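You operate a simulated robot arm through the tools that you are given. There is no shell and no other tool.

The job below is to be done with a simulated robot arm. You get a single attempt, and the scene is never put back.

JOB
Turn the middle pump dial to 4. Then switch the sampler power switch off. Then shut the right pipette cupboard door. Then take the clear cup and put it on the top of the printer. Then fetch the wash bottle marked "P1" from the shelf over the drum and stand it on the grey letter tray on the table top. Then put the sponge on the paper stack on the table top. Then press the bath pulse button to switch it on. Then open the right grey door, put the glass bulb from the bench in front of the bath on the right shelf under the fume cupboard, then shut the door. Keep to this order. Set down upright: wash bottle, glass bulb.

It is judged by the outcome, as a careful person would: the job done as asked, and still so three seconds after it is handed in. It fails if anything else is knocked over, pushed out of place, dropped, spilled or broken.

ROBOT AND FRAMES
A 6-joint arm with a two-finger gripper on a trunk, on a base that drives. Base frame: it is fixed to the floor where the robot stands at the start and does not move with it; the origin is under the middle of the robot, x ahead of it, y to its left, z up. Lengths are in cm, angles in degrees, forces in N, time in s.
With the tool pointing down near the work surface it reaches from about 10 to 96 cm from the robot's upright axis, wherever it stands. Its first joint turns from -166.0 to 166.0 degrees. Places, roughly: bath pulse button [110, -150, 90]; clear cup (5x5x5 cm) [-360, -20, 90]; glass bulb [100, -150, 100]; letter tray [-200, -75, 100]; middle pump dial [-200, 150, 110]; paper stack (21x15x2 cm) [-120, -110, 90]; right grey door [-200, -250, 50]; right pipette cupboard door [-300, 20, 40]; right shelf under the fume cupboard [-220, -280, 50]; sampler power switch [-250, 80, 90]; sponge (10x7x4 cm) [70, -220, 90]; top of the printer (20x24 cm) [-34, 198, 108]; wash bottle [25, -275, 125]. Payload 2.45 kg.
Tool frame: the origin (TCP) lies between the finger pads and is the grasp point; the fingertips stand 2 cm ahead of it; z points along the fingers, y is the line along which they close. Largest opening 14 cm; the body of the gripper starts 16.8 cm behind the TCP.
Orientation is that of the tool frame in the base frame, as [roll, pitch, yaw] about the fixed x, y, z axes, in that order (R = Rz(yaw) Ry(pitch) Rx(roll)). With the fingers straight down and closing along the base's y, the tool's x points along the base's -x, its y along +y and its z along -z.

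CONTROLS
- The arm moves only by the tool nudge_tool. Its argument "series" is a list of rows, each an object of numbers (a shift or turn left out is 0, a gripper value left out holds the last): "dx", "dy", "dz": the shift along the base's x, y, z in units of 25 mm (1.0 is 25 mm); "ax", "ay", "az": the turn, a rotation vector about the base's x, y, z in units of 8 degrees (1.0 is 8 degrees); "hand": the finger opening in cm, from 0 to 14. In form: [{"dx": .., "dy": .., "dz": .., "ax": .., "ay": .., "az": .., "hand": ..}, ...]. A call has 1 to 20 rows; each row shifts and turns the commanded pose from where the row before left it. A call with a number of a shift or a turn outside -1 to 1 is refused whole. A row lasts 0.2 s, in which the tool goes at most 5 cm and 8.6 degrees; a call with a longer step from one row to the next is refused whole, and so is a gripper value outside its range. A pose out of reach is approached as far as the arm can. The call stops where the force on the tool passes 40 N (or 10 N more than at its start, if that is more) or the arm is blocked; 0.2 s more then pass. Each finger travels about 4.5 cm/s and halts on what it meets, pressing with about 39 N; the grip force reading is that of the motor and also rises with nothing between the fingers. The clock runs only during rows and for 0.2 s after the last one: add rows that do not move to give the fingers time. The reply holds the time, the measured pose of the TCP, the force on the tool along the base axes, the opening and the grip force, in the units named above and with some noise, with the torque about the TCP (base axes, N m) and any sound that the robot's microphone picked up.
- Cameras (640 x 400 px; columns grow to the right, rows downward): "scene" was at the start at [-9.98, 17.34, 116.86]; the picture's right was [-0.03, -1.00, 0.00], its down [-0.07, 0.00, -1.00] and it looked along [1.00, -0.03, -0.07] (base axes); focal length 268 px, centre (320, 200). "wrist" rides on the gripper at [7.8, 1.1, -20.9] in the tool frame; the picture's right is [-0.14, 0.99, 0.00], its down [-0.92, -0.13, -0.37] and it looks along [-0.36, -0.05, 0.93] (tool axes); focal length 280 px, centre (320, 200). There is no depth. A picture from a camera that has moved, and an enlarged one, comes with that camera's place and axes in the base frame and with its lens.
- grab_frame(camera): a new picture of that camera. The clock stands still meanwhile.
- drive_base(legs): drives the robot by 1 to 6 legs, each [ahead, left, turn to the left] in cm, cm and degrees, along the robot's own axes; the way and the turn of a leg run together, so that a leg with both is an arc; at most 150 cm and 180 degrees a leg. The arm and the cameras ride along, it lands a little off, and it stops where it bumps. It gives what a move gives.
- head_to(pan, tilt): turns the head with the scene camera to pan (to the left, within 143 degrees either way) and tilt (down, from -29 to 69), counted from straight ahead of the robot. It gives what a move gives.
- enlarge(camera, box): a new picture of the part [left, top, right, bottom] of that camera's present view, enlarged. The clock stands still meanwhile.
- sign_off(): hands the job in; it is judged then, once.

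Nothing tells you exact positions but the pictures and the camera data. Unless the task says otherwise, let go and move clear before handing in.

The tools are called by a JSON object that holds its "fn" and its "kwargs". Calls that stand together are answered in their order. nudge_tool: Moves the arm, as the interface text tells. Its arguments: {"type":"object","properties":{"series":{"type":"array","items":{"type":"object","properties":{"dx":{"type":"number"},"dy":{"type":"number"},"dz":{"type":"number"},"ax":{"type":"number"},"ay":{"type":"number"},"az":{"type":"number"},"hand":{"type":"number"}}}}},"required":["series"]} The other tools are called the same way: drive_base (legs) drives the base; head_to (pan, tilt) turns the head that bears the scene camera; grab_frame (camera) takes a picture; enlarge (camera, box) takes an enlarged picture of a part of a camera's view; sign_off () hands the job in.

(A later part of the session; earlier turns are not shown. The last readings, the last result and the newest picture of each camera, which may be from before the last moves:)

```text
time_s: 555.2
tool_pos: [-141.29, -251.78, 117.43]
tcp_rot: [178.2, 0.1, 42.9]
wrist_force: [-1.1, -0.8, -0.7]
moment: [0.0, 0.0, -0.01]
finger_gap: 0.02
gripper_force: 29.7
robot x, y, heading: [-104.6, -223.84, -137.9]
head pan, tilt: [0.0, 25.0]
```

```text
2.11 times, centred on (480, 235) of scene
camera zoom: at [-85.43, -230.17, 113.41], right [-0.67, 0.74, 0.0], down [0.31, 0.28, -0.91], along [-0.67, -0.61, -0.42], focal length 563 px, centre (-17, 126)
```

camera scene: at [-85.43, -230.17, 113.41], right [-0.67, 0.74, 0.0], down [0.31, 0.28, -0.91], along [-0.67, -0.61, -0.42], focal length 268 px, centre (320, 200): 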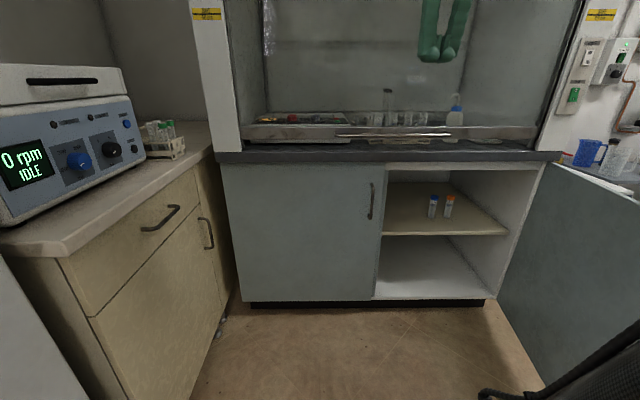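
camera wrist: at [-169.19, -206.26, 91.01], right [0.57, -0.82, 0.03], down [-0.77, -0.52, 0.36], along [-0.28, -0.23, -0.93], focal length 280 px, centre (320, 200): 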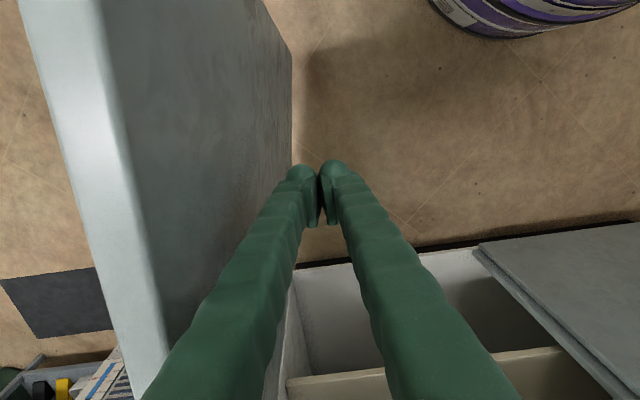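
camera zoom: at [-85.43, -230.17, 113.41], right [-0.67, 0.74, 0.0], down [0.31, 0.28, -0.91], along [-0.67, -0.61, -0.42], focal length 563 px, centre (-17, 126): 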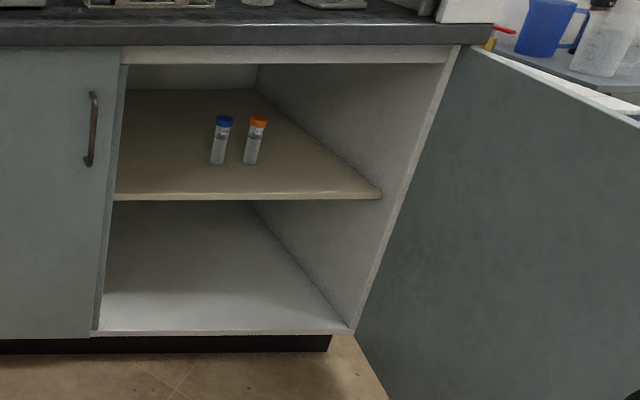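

I can see the shelf (z≈49) with two small tubes on it; there is free room on its left side. I rehearse the placing pose with the empty hand first to be sure it can be reached.

{"fn": "drive_base", "kwargs": {"legs": [[10, -27, 1]]}}

{"fn": "nudge_tool", "kwargs": {"series": [{"dx": -0.733, "dy": -0.68}, {"dx": -0.733, "dy": -0.68}, {"dx": -0.733, "dy": -0.68}, {"dx": -0.733, "dy": -0.68}, {"dx": -0.733, "dy": -0.68}, {"dx": -0.733, "dy": -0.68, "ax": -0.68, "ay": 0.733}, {"dx": -0.733, "dy": -0.68, "ax": -0.68, "ay": 0.733}, {"ax": -0.68, "ay": 0.733}, {"ax": -0.68, "ay": 0.733}, {"ax": -0.68, "ay": 0.733}, {"ax": -0.68, "ay": 0.733}, {"ax": -0.68, "ay": 0.733}, {"ax": -0.68, "ay": 0.733}, {}]}}

{"fn": "nudge_tool", "kwargs": {"series": [{"dz": -1}, {"dz": -1}, {"dz": -1}, {"dz": -1}, {"dz": -1}, {"dz": -1}, {"dz": -1}, {"dz": -1}, {"dz": -1}, {"dz": -1}, {"dz": -1}, {"dz": -1}, {"dz": -1}, {"dz": -1}, {"dz": -1}, {"dz": -1}, {"dz": -1}, {"dz": -1}, {"dz": -1}, {}]}}

{"fn": "grab_frame", "kwargs": {"camera": "wrist"}}

```text
time_s: 557.1
tool_pos: [-166.17, -239.15, 117.36]
tcp_rot: [178.0, 0.0, 43.7]
wrist_force: [0.5, 0.4, 0.3]
moment: [0.04, -0.04, -0.03]
finger_gap: 0.01
gripper_force: 29.2
robot x, y, heading: [-129.62, -210.68, -136.9]
head pan, tilt: [0.0, 25.0]
```

```text
time_s: 560.1
tool_pos: [-178.98, -250.94, 117.39]
tcp_rot: [179.7, 63.9, 44.5]
wrist_force: [0.1, 0.1, 0.1]
moment: [-0.01, 0.0, -0.01]
finger_gap: 0.01
gripper_force: 29.2
robot x, y, heading: [-129.77, -210.95, -137.1]
head pan, tilt: [0.0, 25.0]
```

```text
time_s: 564.4
tool_pos: [-178.86, -250.74, 69.78]
tcp_rot: [179.7, 63.9, 44.5]
wrist_force: [-0.3, 0.2, 0.4]
moment: [0.02, 0.02, 0.0]
finger_gap: 0.0
gripper_force: 29.5
robot x, y, heading: [-129.23, -210.68, -137.2]
head pan, tilt: [0.0, 25.0]
```

```text
taken
camera wrist: at [-162.32, -236.14, 72.03], right [0.66, -0.74, 0.13], down [-0.14, 0.04, 0.99], along [-0.74, -0.67, -0.08], focal length 280 px, centre (320, 200)
```

wrist: 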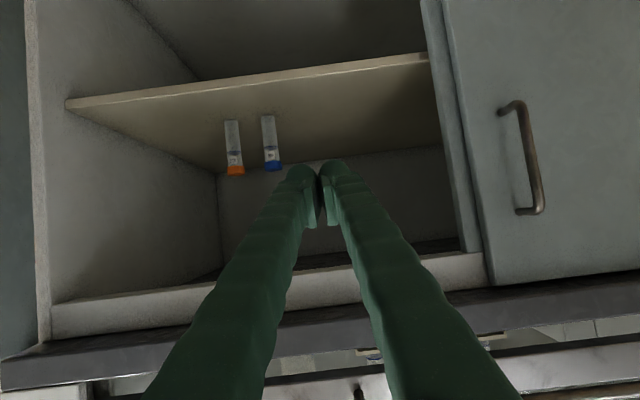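

{"fn": "nudge_tool", "kwargs": {"series": [{"dx": 0.54, "dy": -0.59}, {"dx": 0.54, "dy": -0.59}, {"dz": -1}, {"dz": -1}, {"dz": -1}, {"dx": -0.733, "dy": -0.68}, {"dx": -0.733, "dy": -0.68}, {"dx": -0.733, "dy": -0.68}, {"dx": -0.733, "dy": -0.68}, {"dx": -0.733, "dy": -0.68}, {"dx": -0.733, "dy": -0.68}, {"dx": -0.733, "dy": -0.68}, {"dx": -0.733, "dy": -0.68}, {"dx": -0.733, "dy": -0.68}, {"dx": -0.733, "dy": -0.68}, {"dz": -1}, {"dz": -1}, {"dz": -0.3}, {}]}}

{"fn": "grab_frame", "kwargs": {"camera": "wrist"}}

{"fn": "grab_frame", "kwargs": {"camera": "scene"}}

```text
time_s: 568.4
tool_pos: [-194.65, -270.95, 60.0]
tcp_rot: [179.7, 64.0, 44.5]
wrist_force: [-0.4, 0.5, -0.4]
moment: [0.0, 0.02, 0.0]
finger_gap: 0.0
gripper_force: 29.3
out of reach, approached as far as the arm can: row 4, 5
robot x, y, heading: [-129.61, -211.03, -137.3]
head pan, tilt: [0.0, 25.0]
```

```text
taken
camera wrist: at [-178.1, -256.2, 62.13], right [0.66, -0.74, 0.13], down [-0.14, 0.04, 0.99], along [-0.74, -0.67, -0.08], focal length 280 px, centre (320, 200)
```

wrist: 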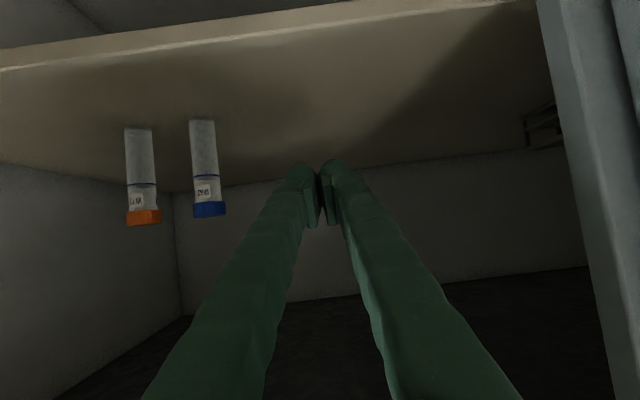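

```text
taken
camera scene: at [-110.54, -216.8, 113.41], right [-0.68, 0.73, 0.0], down [0.31, 0.29, -0.91], along [-0.67, -0.62, -0.42], focal length 268 px, centre (320, 200)
```

scene: 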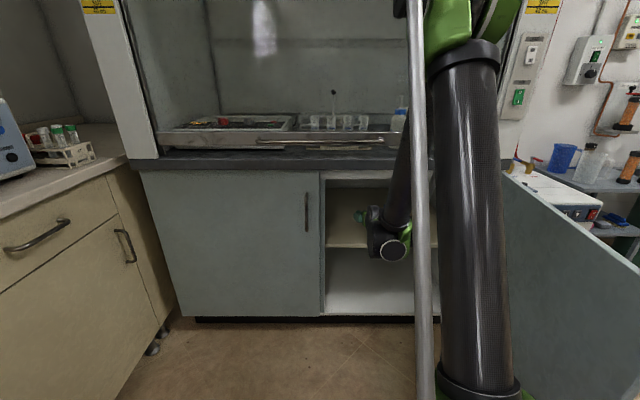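

The placing pose is reachable. I retract and drive back to the bath for the flask.

{"fn": "nudge_tool", "kwargs": {"series": [{"dx": 0.733, "dy": 0.68}, {"dx": 0.733, "dy": 0.68}, {"dx": 0.733, "dy": 0.68}, {"dx": 0.733, "dy": 0.68}, {"dx": 0.733, "dy": 0.68}, {"dx": 0.733, "dy": 0.68}, {"dx": 0.733, "dy": 0.68}, {"dx": 0.733, "dy": 0.68}, {"dx": 0.733, "dy": 0.68}, {"dx": 0.733, "dy": 0.68}, {"dz": 1}, {"dz": 1}, {"dz": 1}, {"dz": 1}, {"dz": 1}, {"dz": 1}, {"dz": 1}, {}]}}

{"fn": "nudge_tool", "kwargs": {"series": [{"dz": 1}, {"dz": 1}, {"dz": 1}, {"dz": 1}, {"dz": 1}, {"dz": 1}, {"dz": 1}, {"dz": 1}, {"dz": 1}, {"dz": 1}, {"dz": 1}, {"dz": 1}, {"dz": 1}, {"dz": 1}, {"dz": 1}, {}]}}

```text
time_s: 572.1
tool_pos: [-177.68, -255.1, 82.7]
tcp_rot: [179.7, 64.0, 44.6]
wrist_force: [-0.5, -0.9, 0.5]
moment: [-0.01, 0.02, -0.01]
finger_gap: 0.01
gripper_force: 29.8
out of reach, approached as far as the arm can: row 4, 5, 6, 7, 8, 9, 10
robot x, y, heading: [-129.63, -210.76, -137.1]
head pan, tilt: [0.0, 25.0]
```

```text
time_s: 575.5
tool_pos: [-177.45, -255.19, 120.13]
tcp_rot: [179.7, 63.9, 44.4]
wrist_force: [1.0, 0.3, 0.6]
moment: [-0.05, 0.01, 0.01]
finger_gap: 0.0
gripper_force: 29.2
robot x, y, heading: [-129.64, -210.87, -137.3]
head pan, tilt: [0.0, 25.0]
```

{"fn": "drive_base", "kwargs": {"legs": [[-10, 0, 0], [0, 28, 0], [-25, 0, 0], [0, 0, 90], [0, 90, 0], [0, 86, 0]]}}

{"fn": "head_to", "kwargs": {"pan": 0, "tilt": 18}}

{"fn": "grab_frame", "kwargs": {"camera": "scene"}}

{"fn": "grab_frame", "kwargs": {"camera": "wrist"}}

```text
time_s: 583.0
tool_pos: [-47.55, -260.6, 120.09]
tcp_rot: [180.0, 63.9, 127.0]
wrist_force: [-10.4, 13.0, 7.0]
moment: [-0.14, -0.18, 0.15]
finger_gap: 0.0
gripper_force: 29.6
robot x, y, heading: [-84.71, -207.37, -54.6]
head pan, tilt: [0.0, 25.0]
stopped in leg 4: the force on the tool passed its limit at 169 N (the readings are from after the stop); the commanded pose is now the measured one
```

```text
time_s: 583.6
tool_pos: [-47.59, -260.63, 120.06]
tcp_rot: [180.0, 64.0, 126.9]
wrist_force: [-15.0, 16.0, 8.1]
moment: [-0.18, -0.25, 0.23]
finger_gap: 0.0
gripper_force: 29.4
robot x, y, heading: [-84.91, -207.01, -55.0]
head pan, tilt: [0.0, 18.0]
```

```text
taken
camera scene: at [-76.31, -189.06, 114.53], right [-0.82, -0.58, 0.0], down [-0.18, 0.25, -0.95], along [0.55, -0.78, -0.31], focal length 268 px, centre (320, 200)
```

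scene: 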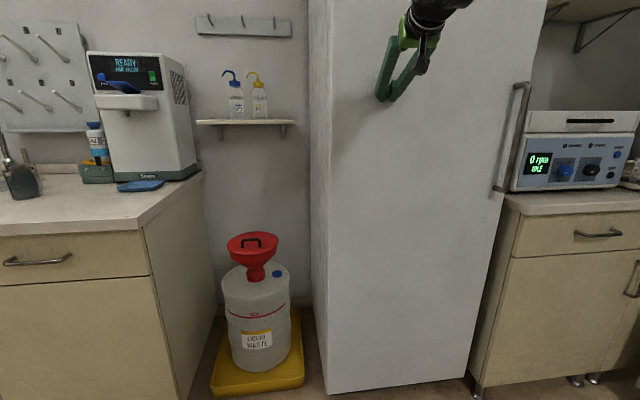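

```text
taken
camera wrist: at [-60.03, -242.41, 122.26], right [0.83, 0.55, 0.12], down [-0.06, -0.14, 0.99], along [0.56, -0.83, -0.08], focal length 280 px, centre (320, 200)
```

wrist: 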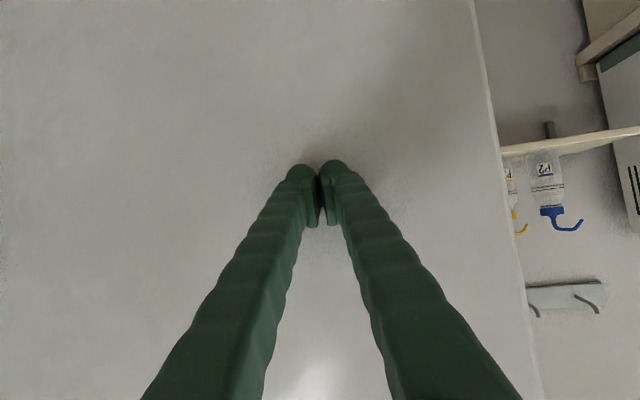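

The fingertips bumped the tall fridge, whose front is nearer than I took it. I back straight off and then continue.

{"fn": "drive_base", "kwargs": {"legs": [[-15, 0, 0], [0, 0, 8]]}}

{"fn": "grab_frame", "kwargs": {"camera": "scene"}}

```text
time_s: 585.6
tool_pos: [-49.07, -242.45, 119.97]
tcp_rot: [-180.0, 64.0, 135.1]
wrist_force: [0.4, -0.4, 0.1]
moment: [0.01, -0.01, -0.03]
finger_gap: 0.0
gripper_force: 29.3
robot x, y, heading: [-93.57, -194.75, -46.7]
head pan, tilt: [0.0, 18.0]
```

```text
taken
camera scene: at [-87.59, -175.7, 114.54], right [-0.73, -0.69, 0.0], down [-0.21, 0.23, -0.95], along [0.65, -0.69, -0.31], focal length 268 px, centre (320, 200)
```

scene: 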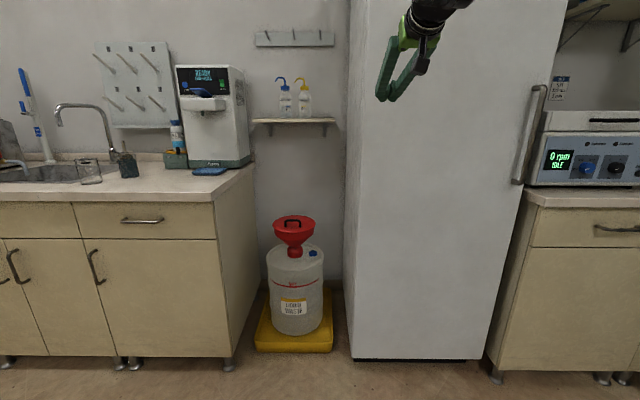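

{"fn": "drive_base", "kwargs": {"legs": [[0, 88, 0], [0, 88, 0], [22, 0, 0]]}}

{"fn": "grab_frame", "kwargs": {"camera": "scene"}}

{"fn": "grab_frame", "kwargs": {"camera": "wrist"}}

```text
time_s: 595.7
tool_pos: [92.42, -140.55, 119.95]
tcp_rot: [-180.0, 63.9, 134.8]
wrist_force: [-0.2, -0.3, 0.7]
moment: [0.02, 0.0, 0.0]
finger_gap: 0.0
gripper_force: 28.8
robot x, y, heading: [48.56, -92.87, -46.8]
head pan, tilt: [0.0, 18.0]
```

```text
taken
camera scene: at [54.24, -73.46, 114.54], right [-0.73, -0.68, 0.0], down [-0.21, 0.23, -0.95], along [0.65, -0.7, -0.31], focal length 268 px, centre (320, 200)
```

scene: 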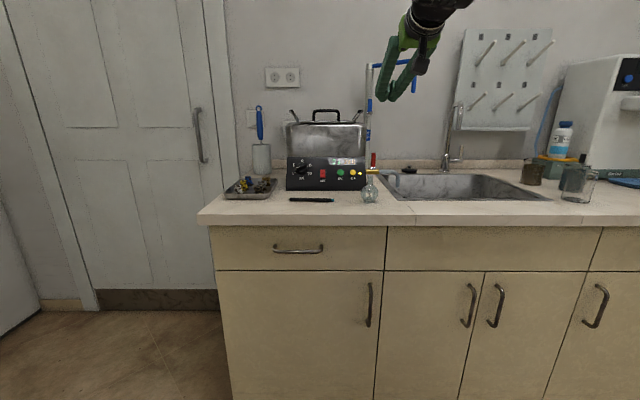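

```text
taken
camera wrist: at [77.57, -124.15, 122.21], right [0.75, 0.65, 0.12], down [-0.04, -0.14, 0.99], along [0.66, -0.74, -0.08], focal length 280 px, centre (320, 200)
```

wrist: 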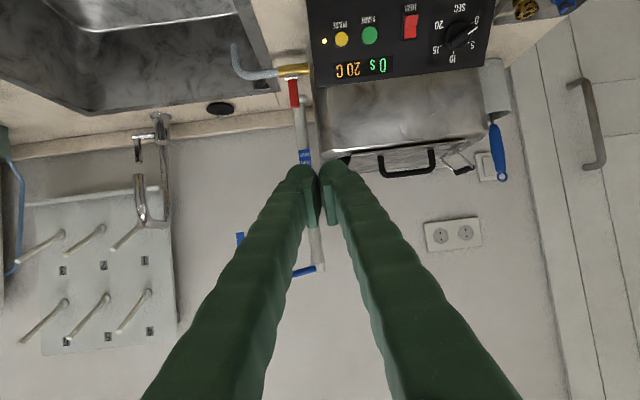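

The flask stands at about (100,-145), neck top z≈95.6. I back the base off a little, lower the hand level with the neck, and open the fingers.

{"fn": "drive_base", "kwargs": {"legs": [[-16, 0, 0]]}}

{"fn": "nudge_tool", "kwargs": {"series": [{"dx": 0.75, "dy": -0.3}, {"dx": 0.8, "dy": -0.4}, {"dx": 0.8, "dy": -0.4}, {"dx": 0.8, "dy": -0.4}, {"hand": 5, "dz": -1}, {"dz": -1}, {"dz": -1}, {"dz": -1}, {"dz": -1}, {"dz": -1}, {"dz": -1}, {"dz": -1}, {}]}}

{"fn": "grab_frame", "kwargs": {"camera": "wrist"}}

```text
time_s: 597.1
tool_pos: [81.5, -128.77, 120.02]
tcp_rot: [-180.0, 64.0, 134.7]
wrist_force: [-0.7, 0.1, 0.8]
moment: [0.02, -0.01, -0.04]
finger_gap: 0.0
gripper_force: 29.4
robot x, y, heading: [37.32, -80.66, -47.0]
head pan, tilt: [0.0, 18.0]
```

```text
time_s: 600.0
tool_pos: [89.5, -132.48, 100.0]
tcp_rot: [-179.9, 63.8, 134.7]
wrist_force: [-0.4, 0.1, -0.2]
moment: [-0.01, 0.03, -0.01]
finger_gap: 5.0
gripper_force: 0.0
robot x, y, heading: [37.44, -80.94, -47.2]
head pan, tilt: [0.0, 18.0]
```

```text
taken
camera wrist: at [74.56, -116.17, 102.15], right [0.75, 0.65, 0.12], down [-0.04, -0.14, 0.99], along [0.66, -0.74, -0.08], focal length 280 px, centre (320, 200)
```

wrist: 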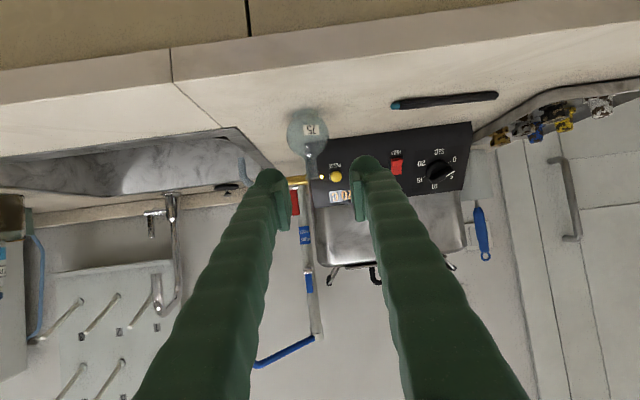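

{"fn": "nudge_tool", "kwargs": {"series": [{"dx": -0.29, "dy": -0.27}, {"dz": -1}, {"dz": -1}, {"dz": -0.4}, {"dx": 0.68, "dy": -0.733}, {"dx": 0.68, "dy": -0.733}, {"dx": 0.68, "dy": -0.733}, {"dx": 0.68, "dy": -0.733}, {}]}}

{"fn": "grab_frame", "kwargs": {"camera": "wrist"}}

{"fn": "enlarge", "kwargs": {"camera": "scene", "box": [280, 80, 460, 220]}}

```text
time_s: 602.0
tool_pos: [95.37, -140.75, 93.78]
tcp_rot: [-179.9, 63.9, 134.6]
wrist_force: [-0.6, 0.6, 0.3]
moment: [-0.01, 0.04, -0.01]
finger_gap: 5.0
gripper_force: 0.1
robot x, y, heading: [37.39, -81.32, -47.1]
head pan, tilt: [0.0, 18.0]
```

```text
taken
camera wrist: at [80.62, -124.21, 96.09], right [0.75, 0.65, 0.12], down [-0.04, -0.14, 0.99], along [0.66, -0.74, -0.08], focal length 280 px, centre (320, 200)
```

wrist: 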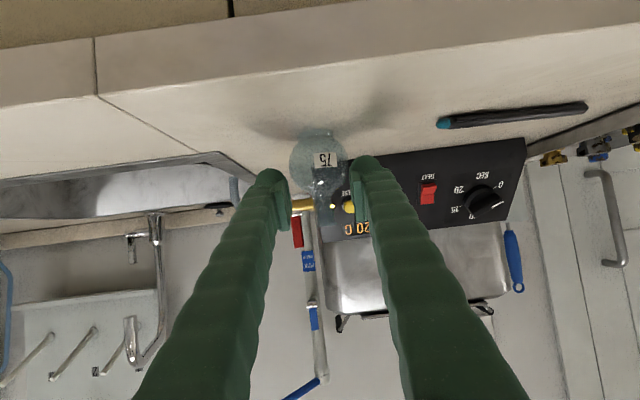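

```text
2.86 times, centred on (370, 150) of scene
camera zoom: at [43.3, -61.69, 114.54], right [-0.73, -0.68, 0.0], down [-0.21, 0.23, -0.95], along [0.65, -0.7, -0.31], focal length 764 px, centre (177, 343)
```

zoom: 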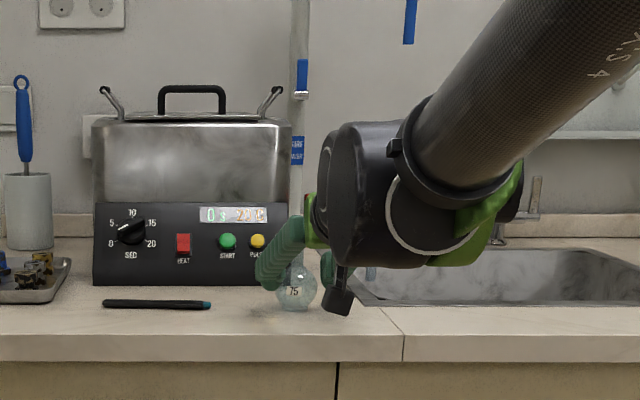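

{"fn": "nudge_tool", "kwargs": {"series": [{"dx": 0.68, "dy": -0.733}, {"dx": 0.68, "dy": -0.733}, {}]}}

{"fn": "enlarge", "kwargs": {"camera": "wrist", "box": [220, 80, 420, 260]}}

```text
time_s: 602.8
tool_pos: [98.83, -144.07, 93.85]
tcp_rot: [179.9, 63.9, 134.7]
wrist_force: [-0.3, 1.2, 0.1]
moment: [0.01, 0.03, 0.01]
finger_gap: 5.0
gripper_force: 0.4
robot x, y, heading: [37.41, -80.6, -47.2]
head pan, tilt: [0.0, 18.0]
```

```text
2.22 times, centred on (320, 170) of wrist
camera zoom: at [83.94, -127.81, 96.07], right [0.75, 0.65, 0.12], down [-0.04, -0.14, 0.99], along [0.66, -0.74, -0.08], focal length 623 px, centre (320, 267)
```

zoom: 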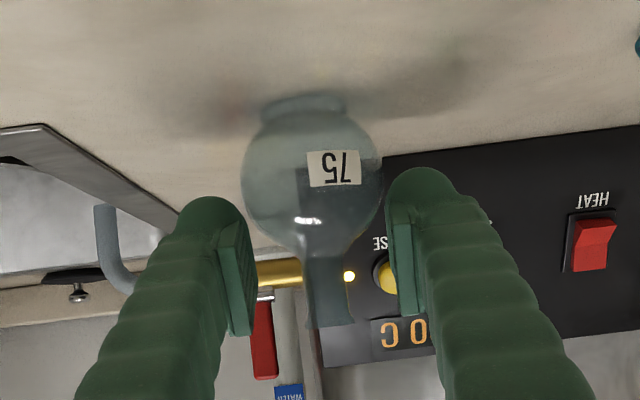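

{"fn": "nudge_tool", "kwargs": {"series": [{"dx": -0.1, "dy": -0.1, "dz": 0.25}, {"dx": 0.34, "dy": -0.366}, {"dx": 0.34, "dy": -0.366}, {}]}}

{"fn": "enlarge", "kwargs": {"camera": "wrist", "box": [220, 80, 420, 260]}}

```text
time_s: 603.8
tool_pos: [100.31, -146.26, 94.46]
tcp_rot: [-180.0, 63.9, 134.6]
wrist_force: [-0.4, 0.3, -0.6]
moment: [-0.01, 0.04, 0.02]
finger_gap: 5.0
gripper_force: 0.0
robot x, y, heading: [37.08, -80.73, -47.1]
head pan, tilt: [0.0, 18.0]
```

```text
2.22 times, centred on (320, 170) of wrist
camera zoom: at [85.51, -129.91, 96.67], right [0.75, 0.65, 0.12], down [-0.04, -0.14, 0.99], along [0.66, -0.74, -0.08], focal length 623 px, centre (320, 267)
```

zoom: 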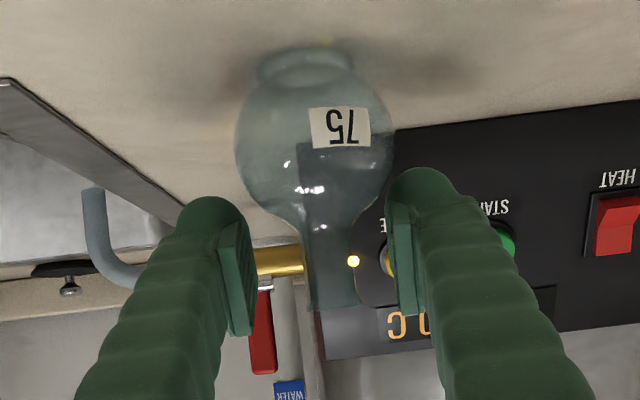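

{"fn": "nudge_tool", "kwargs": {"series": [{"dx": 0.12, "dy": 0.11}, {"hand": 3.6}, {"hand": 2.6}, {"hand": 2.0}, {}, {"hand": 1.6}, {}, {}]}}

{"fn": "enlarge", "kwargs": {"camera": "wrist", "box": [220, 80, 420, 260]}}

```text
time_s: 605.5
tool_pos: [100.63, -146.02, 94.5]
tcp_rot: [179.9, 63.8, 134.7]
wrist_force: [1.9, -0.6, 8.6]
moment: [0.0, 0.04, 0.01]
finger_gap: 1.69
gripper_force: 2.9
robot x, y, heading: [37.22, -81.06, -47.1]
head pan, tilt: [0.0, 18.0]
```

```text
2.22 times, centred on (320, 170) of wrist
camera zoom: at [85.77, -129.59, 96.7], right [0.75, 0.65, 0.12], down [-0.04, -0.14, 0.99], along [0.66, -0.74, -0.08], focal length 623 px, centre (320, 267)
```

zoom: 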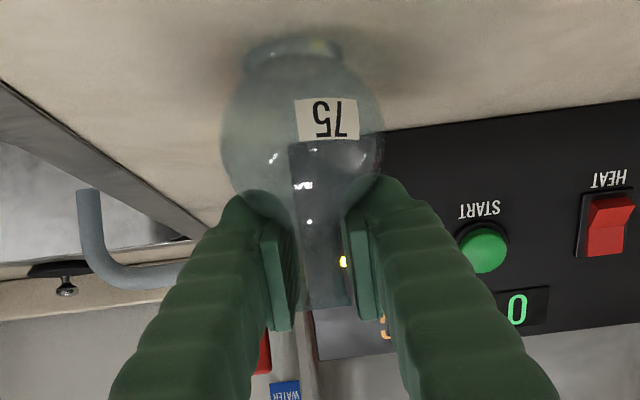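

{"fn": "nudge_tool", "kwargs": {"series": [{"dz": 0.06}, {"hand": 1.2}, {}, {"hand": 0.8}, {}, {}]}}

{"fn": "nudge_tool", "kwargs": {"series": [{"dz": 0.2}, {"dz": 0.4}, {}]}}

{"fn": "grab_frame", "kwargs": {"camera": "wrist"}}

{"fn": "enlarge", "kwargs": {"camera": "scene", "box": [280, 80, 460, 220]}}

```text
time_s: 607.0
tool_pos: [100.73, -145.91, 94.53]
tcp_rot: [-180.0, 63.8, 134.7]
wrist_force: [-0.4, -0.2, 0.1]
moment: [0.02, 0.01, -0.05]
finger_gap: 1.03
gripper_force: 25.0
robot x, y, heading: [37.03, -80.99, -46.9]
head pan, tilt: [0.0, 18.0]
```

```text
time_s: 607.8
tool_pos: [100.67, -146.02, 96.27]
tcp_rot: [-180.0, 63.9, 134.7]
wrist_force: [-1.1, -0.6, -0.4]
moment: [-0.02, 0.0, 0.0]
finger_gap: 1.01
gripper_force: 24.9
robot x, y, heading: [37.23, -80.96, -47.0]
head pan, tilt: [0.0, 18.0]
```

```text
taken
camera wrist: at [85.77, -129.67, 98.46], right [0.75, 0.65, 0.12], down [-0.04, -0.14, 0.99], along [0.66, -0.74, -0.08], focal length 280 px, centre (320, 200)
```

wrist: 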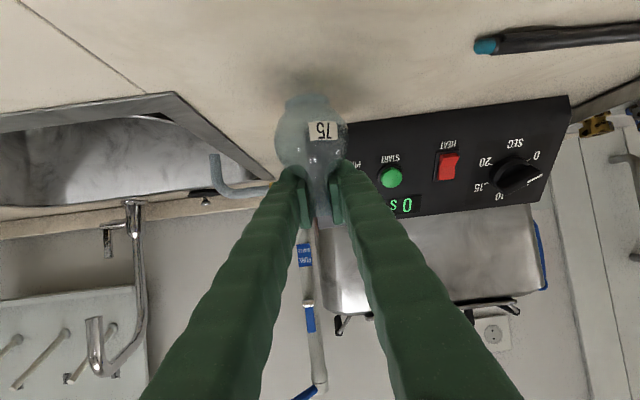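

```text
2.86 times, centred on (370, 150) of scene
camera zoom: at [43.31, -61.69, 114.54], right [-0.73, -0.68, 0.0], down [-0.21, 0.23, -0.95], along [0.65, -0.7, -0.31], focal length 764 px, centre (177, 343)
```

zoom: 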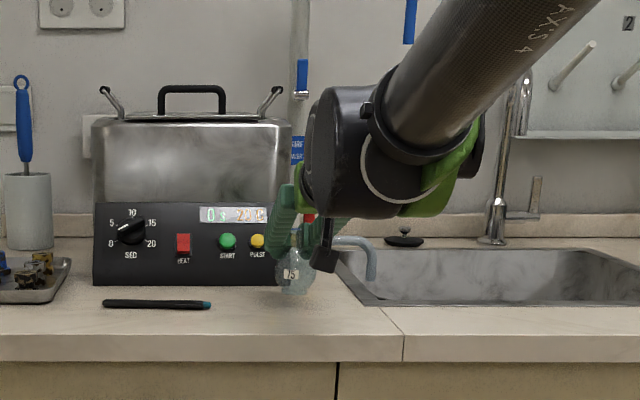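

The flask is held and lifted. I tighten, raise and carry it to the fume cupboard, keeping well away from the fridge.

{"fn": "nudge_tool", "kwargs": {"series": [{"hand": 0.4}, {}, {"dz": 0.6}, {"dz": 0.8}, {"dz": 0.8}, {"dz": 0.8}, {"dz": 0.8}, {"dz": 0.8}, {"dz": 0.8}, {"dz": 0.8}, {"dx": -0.6, "dy": 0.647}, {"dx": -0.6, "dy": 0.647}, {"dx": -0.6, "dy": 0.647}, {"dx": -0.6, "dy": 0.647}, {"dx": -0.6, "dy": 0.647}, {"dx": -0.6, "dy": 0.647}, {"dx": -0.6, "dy": 0.647}, {"dx": -0.6, "dy": 0.647}, {"dx": -0.6, "dy": 0.647}, {}]}}

{"fn": "grab_frame", "kwargs": {"camera": "wrist"}}

{"fn": "grab_frame", "kwargs": {"camera": "scene"}}

```text
time_s: 612.0
tool_pos: [87.24, -131.47, 111.7]
tcp_rot: [179.9, 64.0, 134.7]
wrist_force: [-0.9, 0.3, -1.2]
moment: [-0.01, -0.01, 0.03]
finger_gap: 1.02
gripper_force: 24.8
robot x, y, heading: [37.09, -80.81, -46.8]
head pan, tilt: [0.0, 18.0]
```

```text
taken
camera wrist: at [72.31, -114.99, 113.94], right [0.75, 0.65, 0.12], down [-0.04, -0.14, 0.99], along [0.66, -0.74, -0.08], focal length 280 px, centre (320, 200)
```

wrist: 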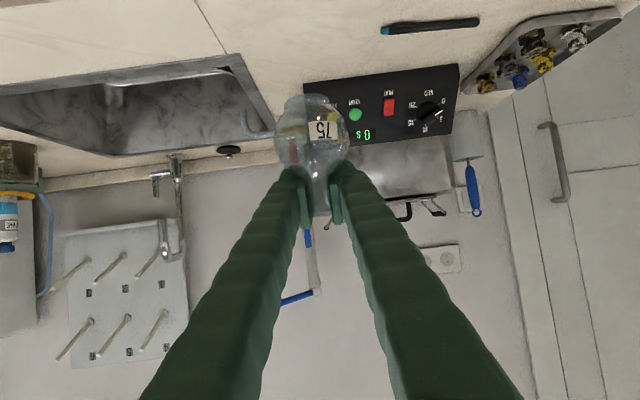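

```text
taken
camera scene: at [43.3, -61.69, 114.54], right [-0.73, -0.68, 0.0], down [-0.21, 0.23, -0.95], along [0.65, -0.7, -0.31], focal length 268 px, centre (320, 200)
```

scene: 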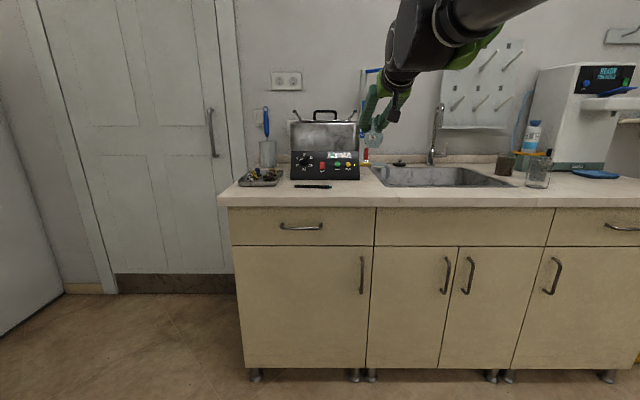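

{"fn": "drive_base", "kwargs": {"legs": [[-4, -75, 0], [0, -72, 0], [0, 0, -90], [52, 0, 0], [0, -14, 0]]}}

{"fn": "head_to", "kwargs": {"pan": 0, "tilt": 25}}

{"fn": "grab_frame", "kwargs": {"camera": "scene"}}

{"fn": "grab_frame", "kwargs": {"camera": "wrist"}}

```text
time_s: 627.0
tool_pos: [-170.37, -256.64, 111.71]
tcp_rot: [180.0, 63.8, 46.4]
wrist_force: [-0.3, -0.3, -1.4]
moment: [-0.02, 0.02, 0.0]
finger_gap: 1.03
gripper_force: 25.0
robot x, y, heading: [-121.24, -205.45, -135.3]
head pan, tilt: [0.0, 18.0]
```

```text
time_s: 627.6
tool_pos: [-170.44, -256.61, 111.75]
tcp_rot: [-180.0, 63.9, 46.5]
wrist_force: [-1.0, -1.2, -0.3]
moment: [0.0, -0.02, 0.01]
finger_gap: 0.99
gripper_force: 25.1
robot x, y, heading: [-121.3, -205.11, -135.4]
head pan, tilt: [0.0, 25.0]
```

```text
taken
camera scene: at [-102.14, -210.66, 113.41], right [-0.7, 0.71, 0.0], down [0.3, 0.3, -0.91], along [-0.65, -0.64, -0.42], focal length 268 px, centre (320, 200)
```

scene: 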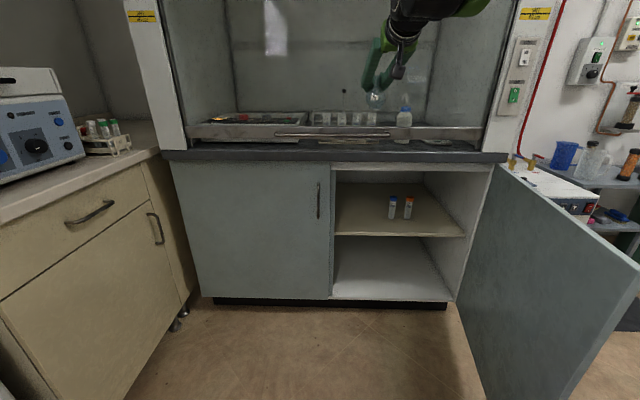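

```text
taken
camera wrist: at [-154.33, -241.43, 113.94], right [0.67, -0.73, 0.12], down [-0.14, 0.03, 0.99], along [-0.72, -0.69, -0.08], focal length 280 px, centre (320, 200)
```

wrist: 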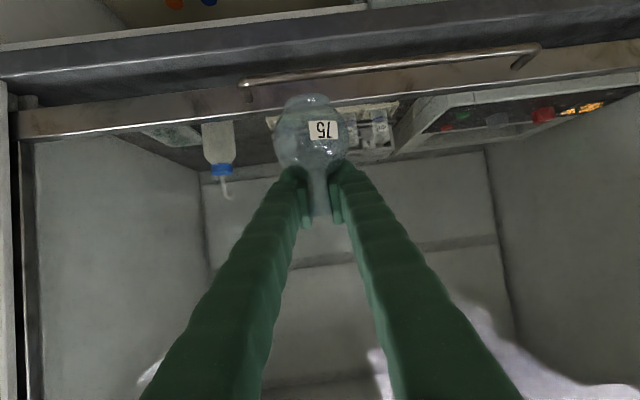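

{"fn": "nudge_tool", "kwargs": {"series": [{"dx": -0.54, "dy": 0.58}, {"dx": -0.54, "dy": 0.58}, {"dz": -1}, {"dz": -1}, {"dz": -1}, {"dz": -1}, {"dz": -1}, {"dz": -1}, {"dz": -1}, {"dz": -1}, {"dz": -1}, {"dz": -1}, {"dz": -1}, {"dz": -1}, {"dz": -1}, {"dz": -1}, {"dz": -1}, {"dz": -1}, {"dz": -1}, {}]}}

{"fn": "nudge_tool", "kwargs": {"series": [{"dx": -0.733, "dy": -0.68}, {"dx": -0.733, "dy": -0.68}, {"dx": -0.733, "dy": -0.68}, {"dz": -1}, {"dz": -1}, {}]}}

{"fn": "grab_frame", "kwargs": {"camera": "wrist"}}

{"fn": "grab_frame", "kwargs": {"camera": "scene"}}

```text
time_s: 631.8
tool_pos: [-173.26, -253.79, 69.3]
tcp_rot: [180.0, 63.9, 46.5]
wrist_force: [0.2, 0.1, -1.4]
moment: [0.01, -0.03, -0.01]
finger_gap: 1.02
gripper_force: 24.7
robot x, y, heading: [-121.34, -205.11, -135.2]
head pan, tilt: [0.0, 25.0]
```

```text
time_s: 633.2
tool_pos: [-178.7, -258.71, 64.25]
tcp_rot: [-180.0, 63.9, 46.4]
wrist_force: [0.3, -0.1, -0.5]
moment: [0.01, -0.01, 0.02]
finger_gap: 1.02
gripper_force: 25.6
robot x, y, heading: [-121.28, -205.26, -135.4]
head pan, tilt: [0.0, 25.0]
```

```text
taken
camera wrist: at [-162.62, -243.62, 66.52], right [0.67, -0.73, 0.12], down [-0.14, 0.03, 0.99], along [-0.72, -0.69, -0.08], focal length 280 px, centre (320, 200)
```

wrist: 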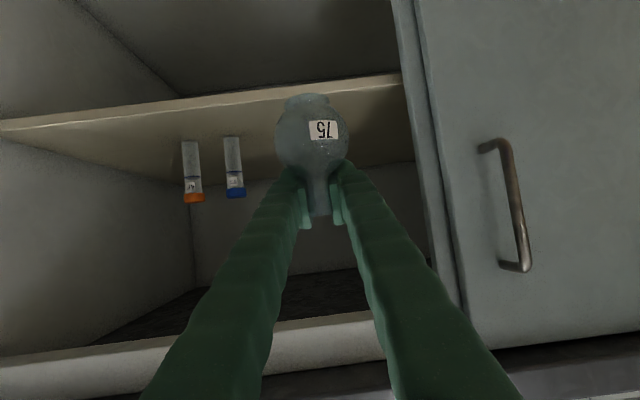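

```text
taken
camera scene: at [-102.16, -210.67, 113.41], right [-0.7, 0.71, 0.0], down [0.3, 0.3, -0.91], along [-0.65, -0.64, -0.42], focal length 268 px, centre (320, 200)
```

scene: 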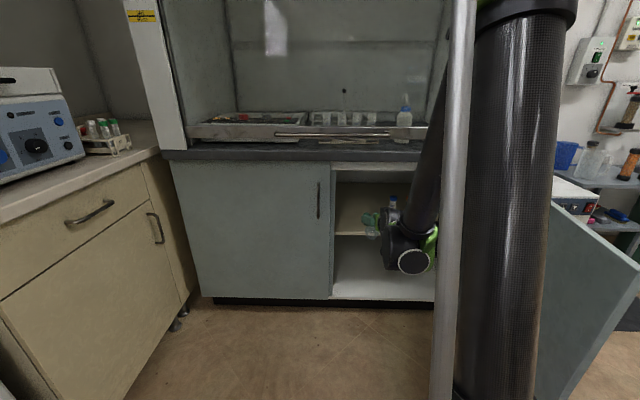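

{"fn": "drive_base", "kwargs": {"legs": [[10, 0, 0]]}}

{"fn": "nudge_tool", "kwargs": {"series": [{"dx": -0.733, "dy": -0.68}, {"dx": -0.733, "dy": -0.68}, {"dx": -0.733, "dy": -0.68}, {"dx": -0.733, "dy": -0.68}, {"dx": -0.733, "dy": -0.68}, {"dx": -0.2, "dy": -0.19}, {}]}}

{"fn": "grab_frame", "kwargs": {"camera": "wrist"}}

{"fn": "enlarge", "kwargs": {"camera": "scene", "box": [280, 140, 480, 300]}}

```text
time_s: 634.4
tool_pos: [-185.81, -265.68, 64.24]
tcp_rot: [180.0, 64.0, 46.3]
wrist_force: [-0.1, -0.2, -0.7]
moment: [-0.02, 0.01, 0.04]
finger_gap: 1.02
gripper_force: 25.7
robot x, y, heading: [-127.89, -211.94, -135.4]
head pan, tilt: [0.0, 25.0]
```

```text
time_s: 636.0
tool_pos: [-195.29, -274.56, 64.33]
tcp_rot: [-179.9, 63.9, 46.3]
wrist_force: [0.0, -0.4, 0.0]
moment: [0.0, -0.01, -0.02]
finger_gap: 0.99
gripper_force: 25.0
robot x, y, heading: [-128.22, -212.3, -135.6]
head pan, tilt: [0.0, 25.0]
```

```text
taken
camera wrist: at [-179.21, -259.4, 66.55], right [0.67, -0.73, 0.12], down [-0.14, 0.03, 0.99], along [-0.72, -0.68, -0.08], focal length 280 px, centre (320, 200)
```

wrist: 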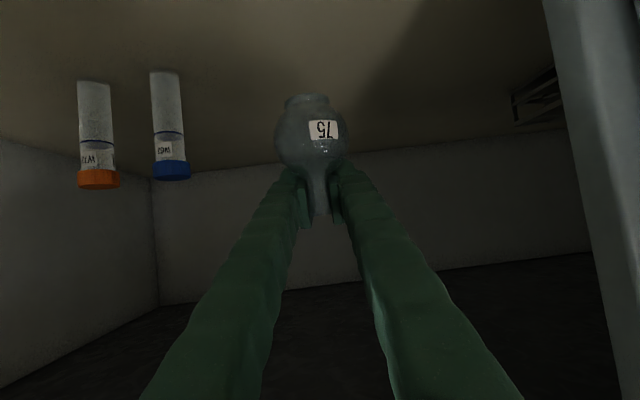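

```text
2.50 times, centred on (380, 220) of scene
camera zoom: at [-109.12, -217.53, 113.41], right [-0.7, 0.71, 0.0], down [0.3, 0.3, -0.91], along [-0.65, -0.64, -0.42], focal length 669 px, centre (170, 150)
```

zoom: 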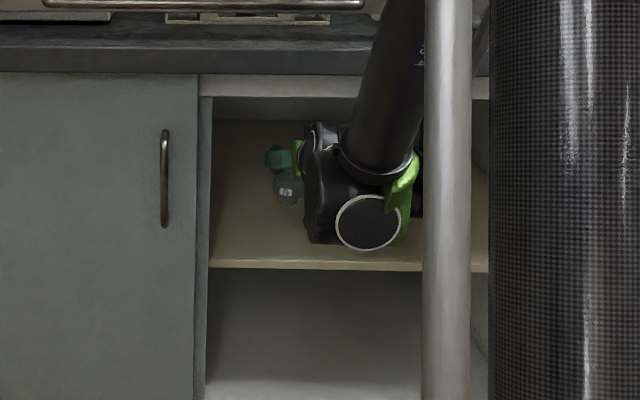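

{"fn": "nudge_tool", "kwargs": {"series": [{"dz": -0.6}, {"dz": -0.6}, {"dz": -0.6}, {"dz": -0.4}, {}]}}

{"fn": "grab_frame", "kwargs": {"camera": "wrist"}}

```text
time_s: 637.2
tool_pos: [-195.37, -274.74, 58.95]
tcp_rot: [-180.0, 63.9, 46.2]
wrist_force: [0.9, 0.7, -1.0]
moment: [0.01, 0.02, -0.01]
finger_gap: 1.01
gripper_force: 25.1
robot x, y, heading: [-128.38, -212.12, -135.7]
head pan, tilt: [0.0, 25.0]
```

```text
taken
camera wrist: at [-179.27, -259.51, 61.13], right [0.67, -0.73, 0.12], down [-0.14, 0.03, 0.99], along [-0.72, -0.68, -0.08], focal length 280 px, centre (320, 200)
```

wrist: 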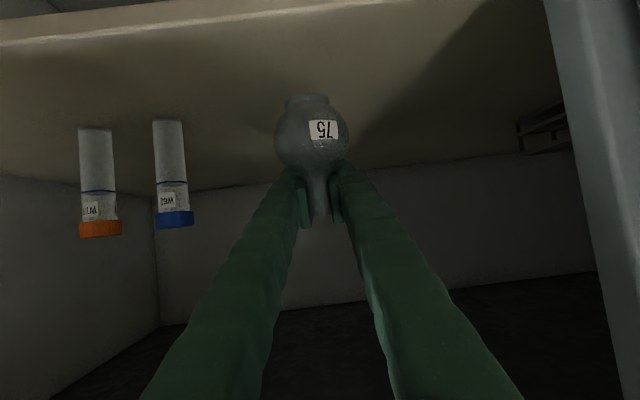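

{"fn": "nudge_tool", "kwargs": {"series": [{"dz": -0.25}, {}]}}

{"fn": "nudge_tool", "kwargs": {"series": [{"dz": -0.15}, {}]}}

{"fn": "nudge_tool", "kwargs": {"series": [{"dz": -0.12}, {}]}}

{"fn": "nudge_tool", "kwargs": {"series": [{"dz": -0.12}, {}]}}

{"fn": "grab_frame", "kwargs": {"camera": "wrist"}}

```text
time_s: 637.8
tool_pos: [-195.41, -274.5, 58.23]
tcp_rot: [179.9, 63.9, 46.3]
wrist_force: [0.0, -0.3, -0.4]
moment: [0.0, 0.01, -0.02]
finger_gap: 1.0
gripper_force: 25.4
robot x, y, heading: [-128.5, -211.97, -135.5]
head pan, tilt: [0.0, 25.0]
```

```text
time_s: 638.4
tool_pos: [-195.43, -274.69, 57.81]
tcp_rot: [180.0, 63.9, 46.3]
wrist_force: [-0.2, -0.5, 0.3]
moment: [-0.01, 0.04, -0.02]
finger_gap: 1.02
gripper_force: 25.2
robot x, y, heading: [-128.3, -212.04, -135.6]
head pan, tilt: [0.0, 25.0]
```

```text
time_s: 639.0
tool_pos: [-195.33, -274.53, 57.5]
tcp_rot: [180.0, 63.9, 46.3]
wrist_force: [-1.1, 0.1, -1.0]
moment: [-0.03, -0.02, 0.03]
finger_gap: 1.01
gripper_force: 25.0
robot x, y, heading: [-128.26, -211.8, -135.3]
head pan, tilt: [0.0, 25.0]
```

```text
time_s: 639.6
tool_pos: [-195.52, -274.53, 57.27]
tcp_rot: [180.0, 63.8, 46.3]
wrist_force: [0.2, 0.1, 0.0]
moment: [0.01, 0.01, -0.01]
finger_gap: 1.01
gripper_force: 24.7
robot x, y, heading: [-128.34, -212.0, -135.7]
head pan, tilt: [0.0, 25.0]
```

```text
taken
camera wrist: at [-179.32, -259.42, 59.48], right [0.67, -0.73, 0.12], down [-0.14, 0.03, 0.99], along [-0.72, -0.68, -0.08], focal length 280 px, centre (320, 200)
```

wrist: 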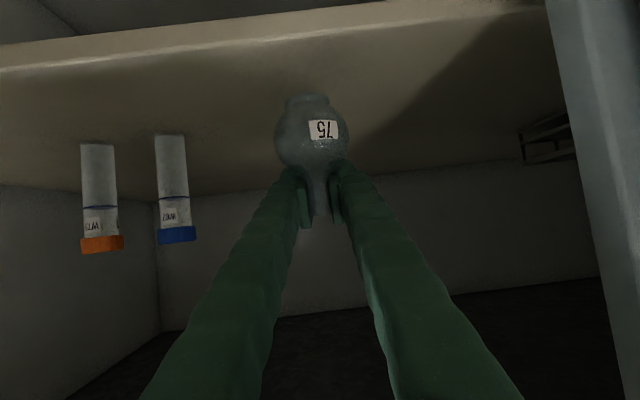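

{"fn": "nudge_tool", "kwargs": {"series": [{"dz": -0.12}, {}]}}

{"fn": "nudge_tool", "kwargs": {"series": [{"dz": -0.12}, {}]}}

{"fn": "nudge_tool", "kwargs": {"series": [{"dz": -0.12}, {}]}}

{"fn": "nudge_tool", "kwargs": {"series": [{"dz": -0.12}, {}]}}

```text
time_s: 640.2
tool_pos: [-195.39, -274.76, 56.97]
tcp_rot: [-180.0, 63.9, 46.2]
wrist_force: [0.1, 0.1, 0.9]
moment: [0.01, -0.02, 0.0]
finger_gap: 1.03
gripper_force: 24.5
robot x, y, heading: [-128.42, -212.41, -135.5]
head pan, tilt: [0.0, 25.0]
```

```text
time_s: 640.8
tool_pos: [-195.33, -274.65, 56.66]
tcp_rot: [-180.0, 63.9, 46.3]
wrist_force: [0.0, 0.2, -1.5]
moment: [-0.04, 0.02, -0.02]
finger_gap: 1.04
gripper_force: 25.2
robot x, y, heading: [-128.12, -212.14, -135.5]
head pan, tilt: [0.0, 25.0]
```

```text
time_s: 641.4
tool_pos: [-195.27, -274.64, 56.37]
tcp_rot: [-179.9, 63.9, 46.2]
wrist_force: [-0.2, 0.2, -1.0]
moment: [0.01, 0.02, 0.02]
finger_gap: 1.02
gripper_force: 25.1
robot x, y, heading: [-128.16, -212.22, -135.4]
head pan, tilt: [0.0, 25.0]
```

```text
time_s: 642.0
tool_pos: [-195.31, -274.53, 55.97]
tcp_rot: [179.9, 63.9, 46.3]
wrist_force: [-0.2, -0.6, -0.1]
moment: [-0.02, 0.0, 0.01]
finger_gap: 1.03
gripper_force: 24.9
robot x, y, heading: [-128.22, -212.0, -135.7]
head pan, tilt: [0.0, 25.0]
```

{"fn": "nudge_tool", "kwargs": {"series": [{"dz": -0.1}, {}]}}

{"fn": "nudge_tool", "kwargs": {"series": [{"dz": -0.1}, {}]}}

{"fn": "nudge_tool", "kwargs": {"series": [{"dz": -0.1}, {}]}}

{"fn": "grab_frame", "kwargs": {"camera": "wrist"}}

```text
time_s: 642.6
tool_pos: [-195.3, -274.58, 55.77]
tcp_rot: [-180.0, 63.9, 46.3]
wrist_force: [-0.6, -0.4, 0.1]
moment: [0.01, -0.01, 0.01]
finger_gap: 0.99
gripper_force: 25.6
robot x, y, heading: [-128.32, -212.04, -135.4]
head pan, tilt: [0.0, 25.0]
```

```text
time_s: 643.2
tool_pos: [-195.25, -274.38, 55.61]
tcp_rot: [180.0, 63.9, 46.3]
wrist_force: [0.3, -0.8, -0.1]
moment: [0.0, 0.03, -0.01]
finger_gap: 1.03
gripper_force: 24.8
robot x, y, heading: [-127.81, -211.9, -135.6]
head pan, tilt: [0.0, 25.0]
```

```text
time_s: 643.8
tool_pos: [-195.34, -274.55, 55.28]
tcp_rot: [-179.9, 63.8, 46.2]
wrist_force: [-0.3, 0.0, -0.5]
moment: [0.01, -0.02, -0.01]
finger_gap: 1.01
gripper_force: 25.3
robot x, y, heading: [-127.84, -212.1, -135.6]
head pan, tilt: [0.0, 25.0]
```

```text
taken
camera wrist: at [-179.24, -259.41, 57.5], right [0.67, -0.73, 0.12], down [-0.14, 0.03, 0.99], along [-0.72, -0.68, -0.08], focal length 280 px, centre (320, 200)
```

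wrist: 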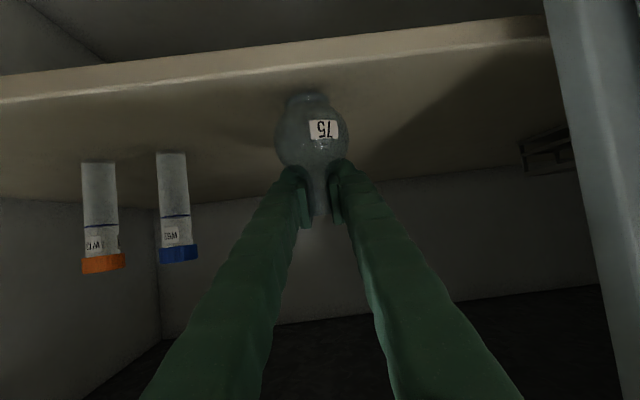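

{"fn": "nudge_tool", "kwargs": {"series": [{"dz": -0.1}, {}]}}

{"fn": "nudge_tool", "kwargs": {"series": [{"dz": -0.1}, {}]}}

{"fn": "nudge_tool", "kwargs": {"series": [{"dz": -0.1}, {}]}}

{"fn": "nudge_tool", "kwargs": {"series": [{"dz": -0.1}, {}]}}

{"fn": "enlarge", "kwargs": {"camera": "wrist", "box": [220, 40, 420, 240]}}

```text
time_s: 644.4
tool_pos: [-195.23, -274.61, 55.02]
tcp_rot: [-180.0, 63.9, 46.2]
wrist_force: [0.5, -0.7, -0.1]
moment: [0.01, 0.0, 0.01]
finger_gap: 1.02
gripper_force: 25.0
robot x, y, heading: [-127.93, -211.94, -135.2]
head pan, tilt: [0.0, 25.0]
```

```text
time_s: 645.0
tool_pos: [-195.41, -274.51, 54.71]
tcp_rot: [-180.0, 63.9, 46.3]
wrist_force: [-0.3, -0.7, 0.2]
moment: [0.0, 0.03, 0.03]
finger_gap: 1.02
gripper_force: 24.8
robot x, y, heading: [-127.71, -212.07, -135.4]
head pan, tilt: [0.0, 25.0]
```

```text
time_s: 645.6
tool_pos: [-195.32, -274.45, 54.48]
tcp_rot: [180.0, 63.9, 46.4]
wrist_force: [-1.0, -0.1, 4.6]
moment: [-0.03, -0.05, 0.05]
finger_gap: 1.01
gripper_force: 25.0
robot x, y, heading: [-127.9, -212.14, -135.7]
head pan, tilt: [0.0, 25.0]
```

```text
time_s: 646.2
tool_pos: [-195.33, -274.51, 54.46]
tcp_rot: [-180.0, 64.0, 46.4]
wrist_force: [-5.3, 0.5, 32.4]
moment: [0.38, -0.31, 0.09]
finger_gap: 1.01
gripper_force: 25.2
robot x, y, heading: [-128.15, -211.65, -135.5]
head pan, tilt: [0.0, 25.0]
```

```text
2.00 times, centred on (320, 140) of wrist
camera zoom: at [-179.25, -259.3, 56.59], right [0.67, -0.73, 0.12], down [-0.14, 0.04, 0.99], along [-0.73, -0.68, -0.08], focal length 561 px, centre (320, 320)
```

zoom: 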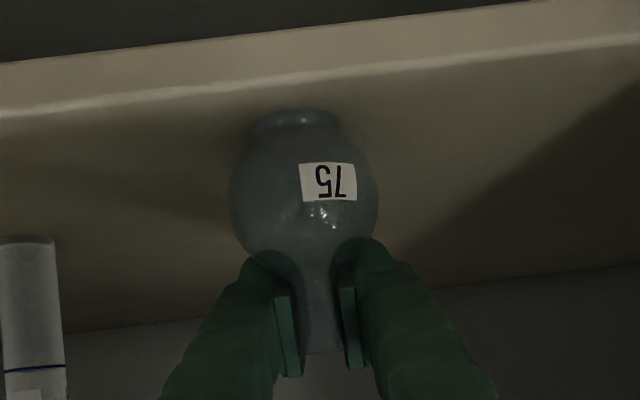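

Contact with the shelf. I ease off, open, and withdraw along the hand's axis.

{"fn": "nudge_tool", "kwargs": {"series": [{"dz": 0.08}, {"hand": 1.6}, {"hand": 2.4}, {"hand": 3.6}, {"hand": 5}, {}, {}]}}

{"fn": "enlarge", "kwargs": {"camera": "wrist", "box": [220, 40, 420, 240]}}

{"fn": "nudge_tool", "kwargs": {"series": [{"dx": 0.345, "dy": 0.36}, {"dx": 0.345, "dy": 0.36}, {"dx": 0.69, "dy": 0.72}, {"dx": 0.69, "dy": 0.72}, {"dx": 0.69, "dy": 0.72}, {}]}}

{"fn": "grab_frame", "kwargs": {"camera": "wrist"}}

```text
time_s: 647.8
tool_pos: [-195.28, -274.51, 54.46]
tcp_rot: [179.9, 63.9, 46.3]
wrist_force: [-0.5, -0.1, -0.5]
moment: [0.0, 0.01, -0.01]
finger_gap: 4.98
gripper_force: 0.2
robot x, y, heading: [-128.31, -212.04, -135.6]
head pan, tilt: [0.0, 25.0]
```

```text
2.00 times, centred on (320, 140) of wrist
camera zoom: at [-179.28, -259.37, 56.67], right [0.67, -0.73, 0.12], down [-0.14, 0.03, 0.99], along [-0.72, -0.68, -0.08], focal length 561 px, centre (320, 320)
```

zoom: 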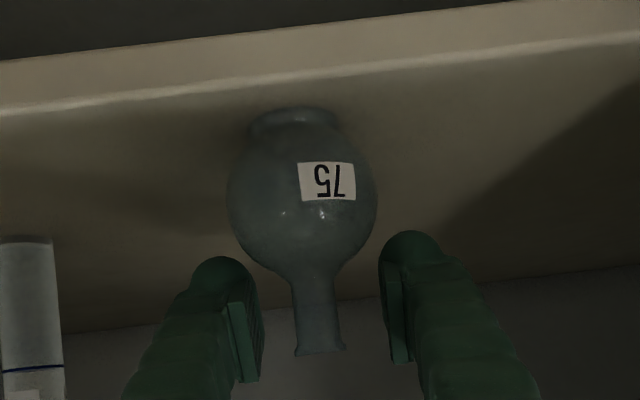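

```text
time_s: 649.2
tool_pos: [-190.1, -268.74, 57.6]
tcp_rot: [180.0, 63.7, 46.3]
wrist_force: [-0.2, 0.7, 0.0]
moment: [-0.01, 0.01, 0.0]
finger_gap: 5.03
gripper_force: 0.0
out of reach, approached as far as the arm can: row 3, 4, 5
robot x, y, heading: [-128.04, -212.14, -135.5]
head pan, tilt: [0.0, 25.0]
```

```text
taken
camera wrist: at [-174.07, -253.64, 59.83], right [0.67, -0.73, 0.12], down [-0.15, 0.03, 0.99], along [-0.72, -0.68, -0.08], focal length 280 px, centre (320, 200)
```

wrist: 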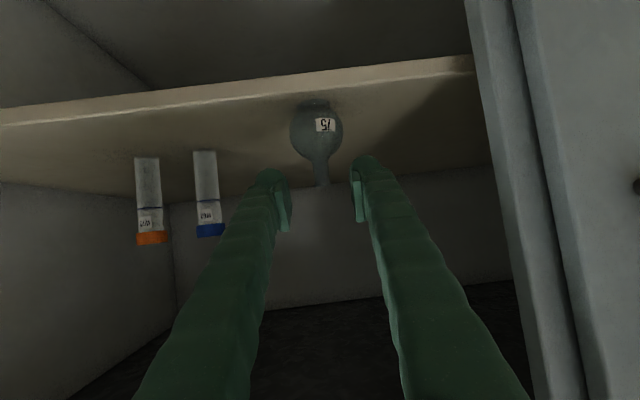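

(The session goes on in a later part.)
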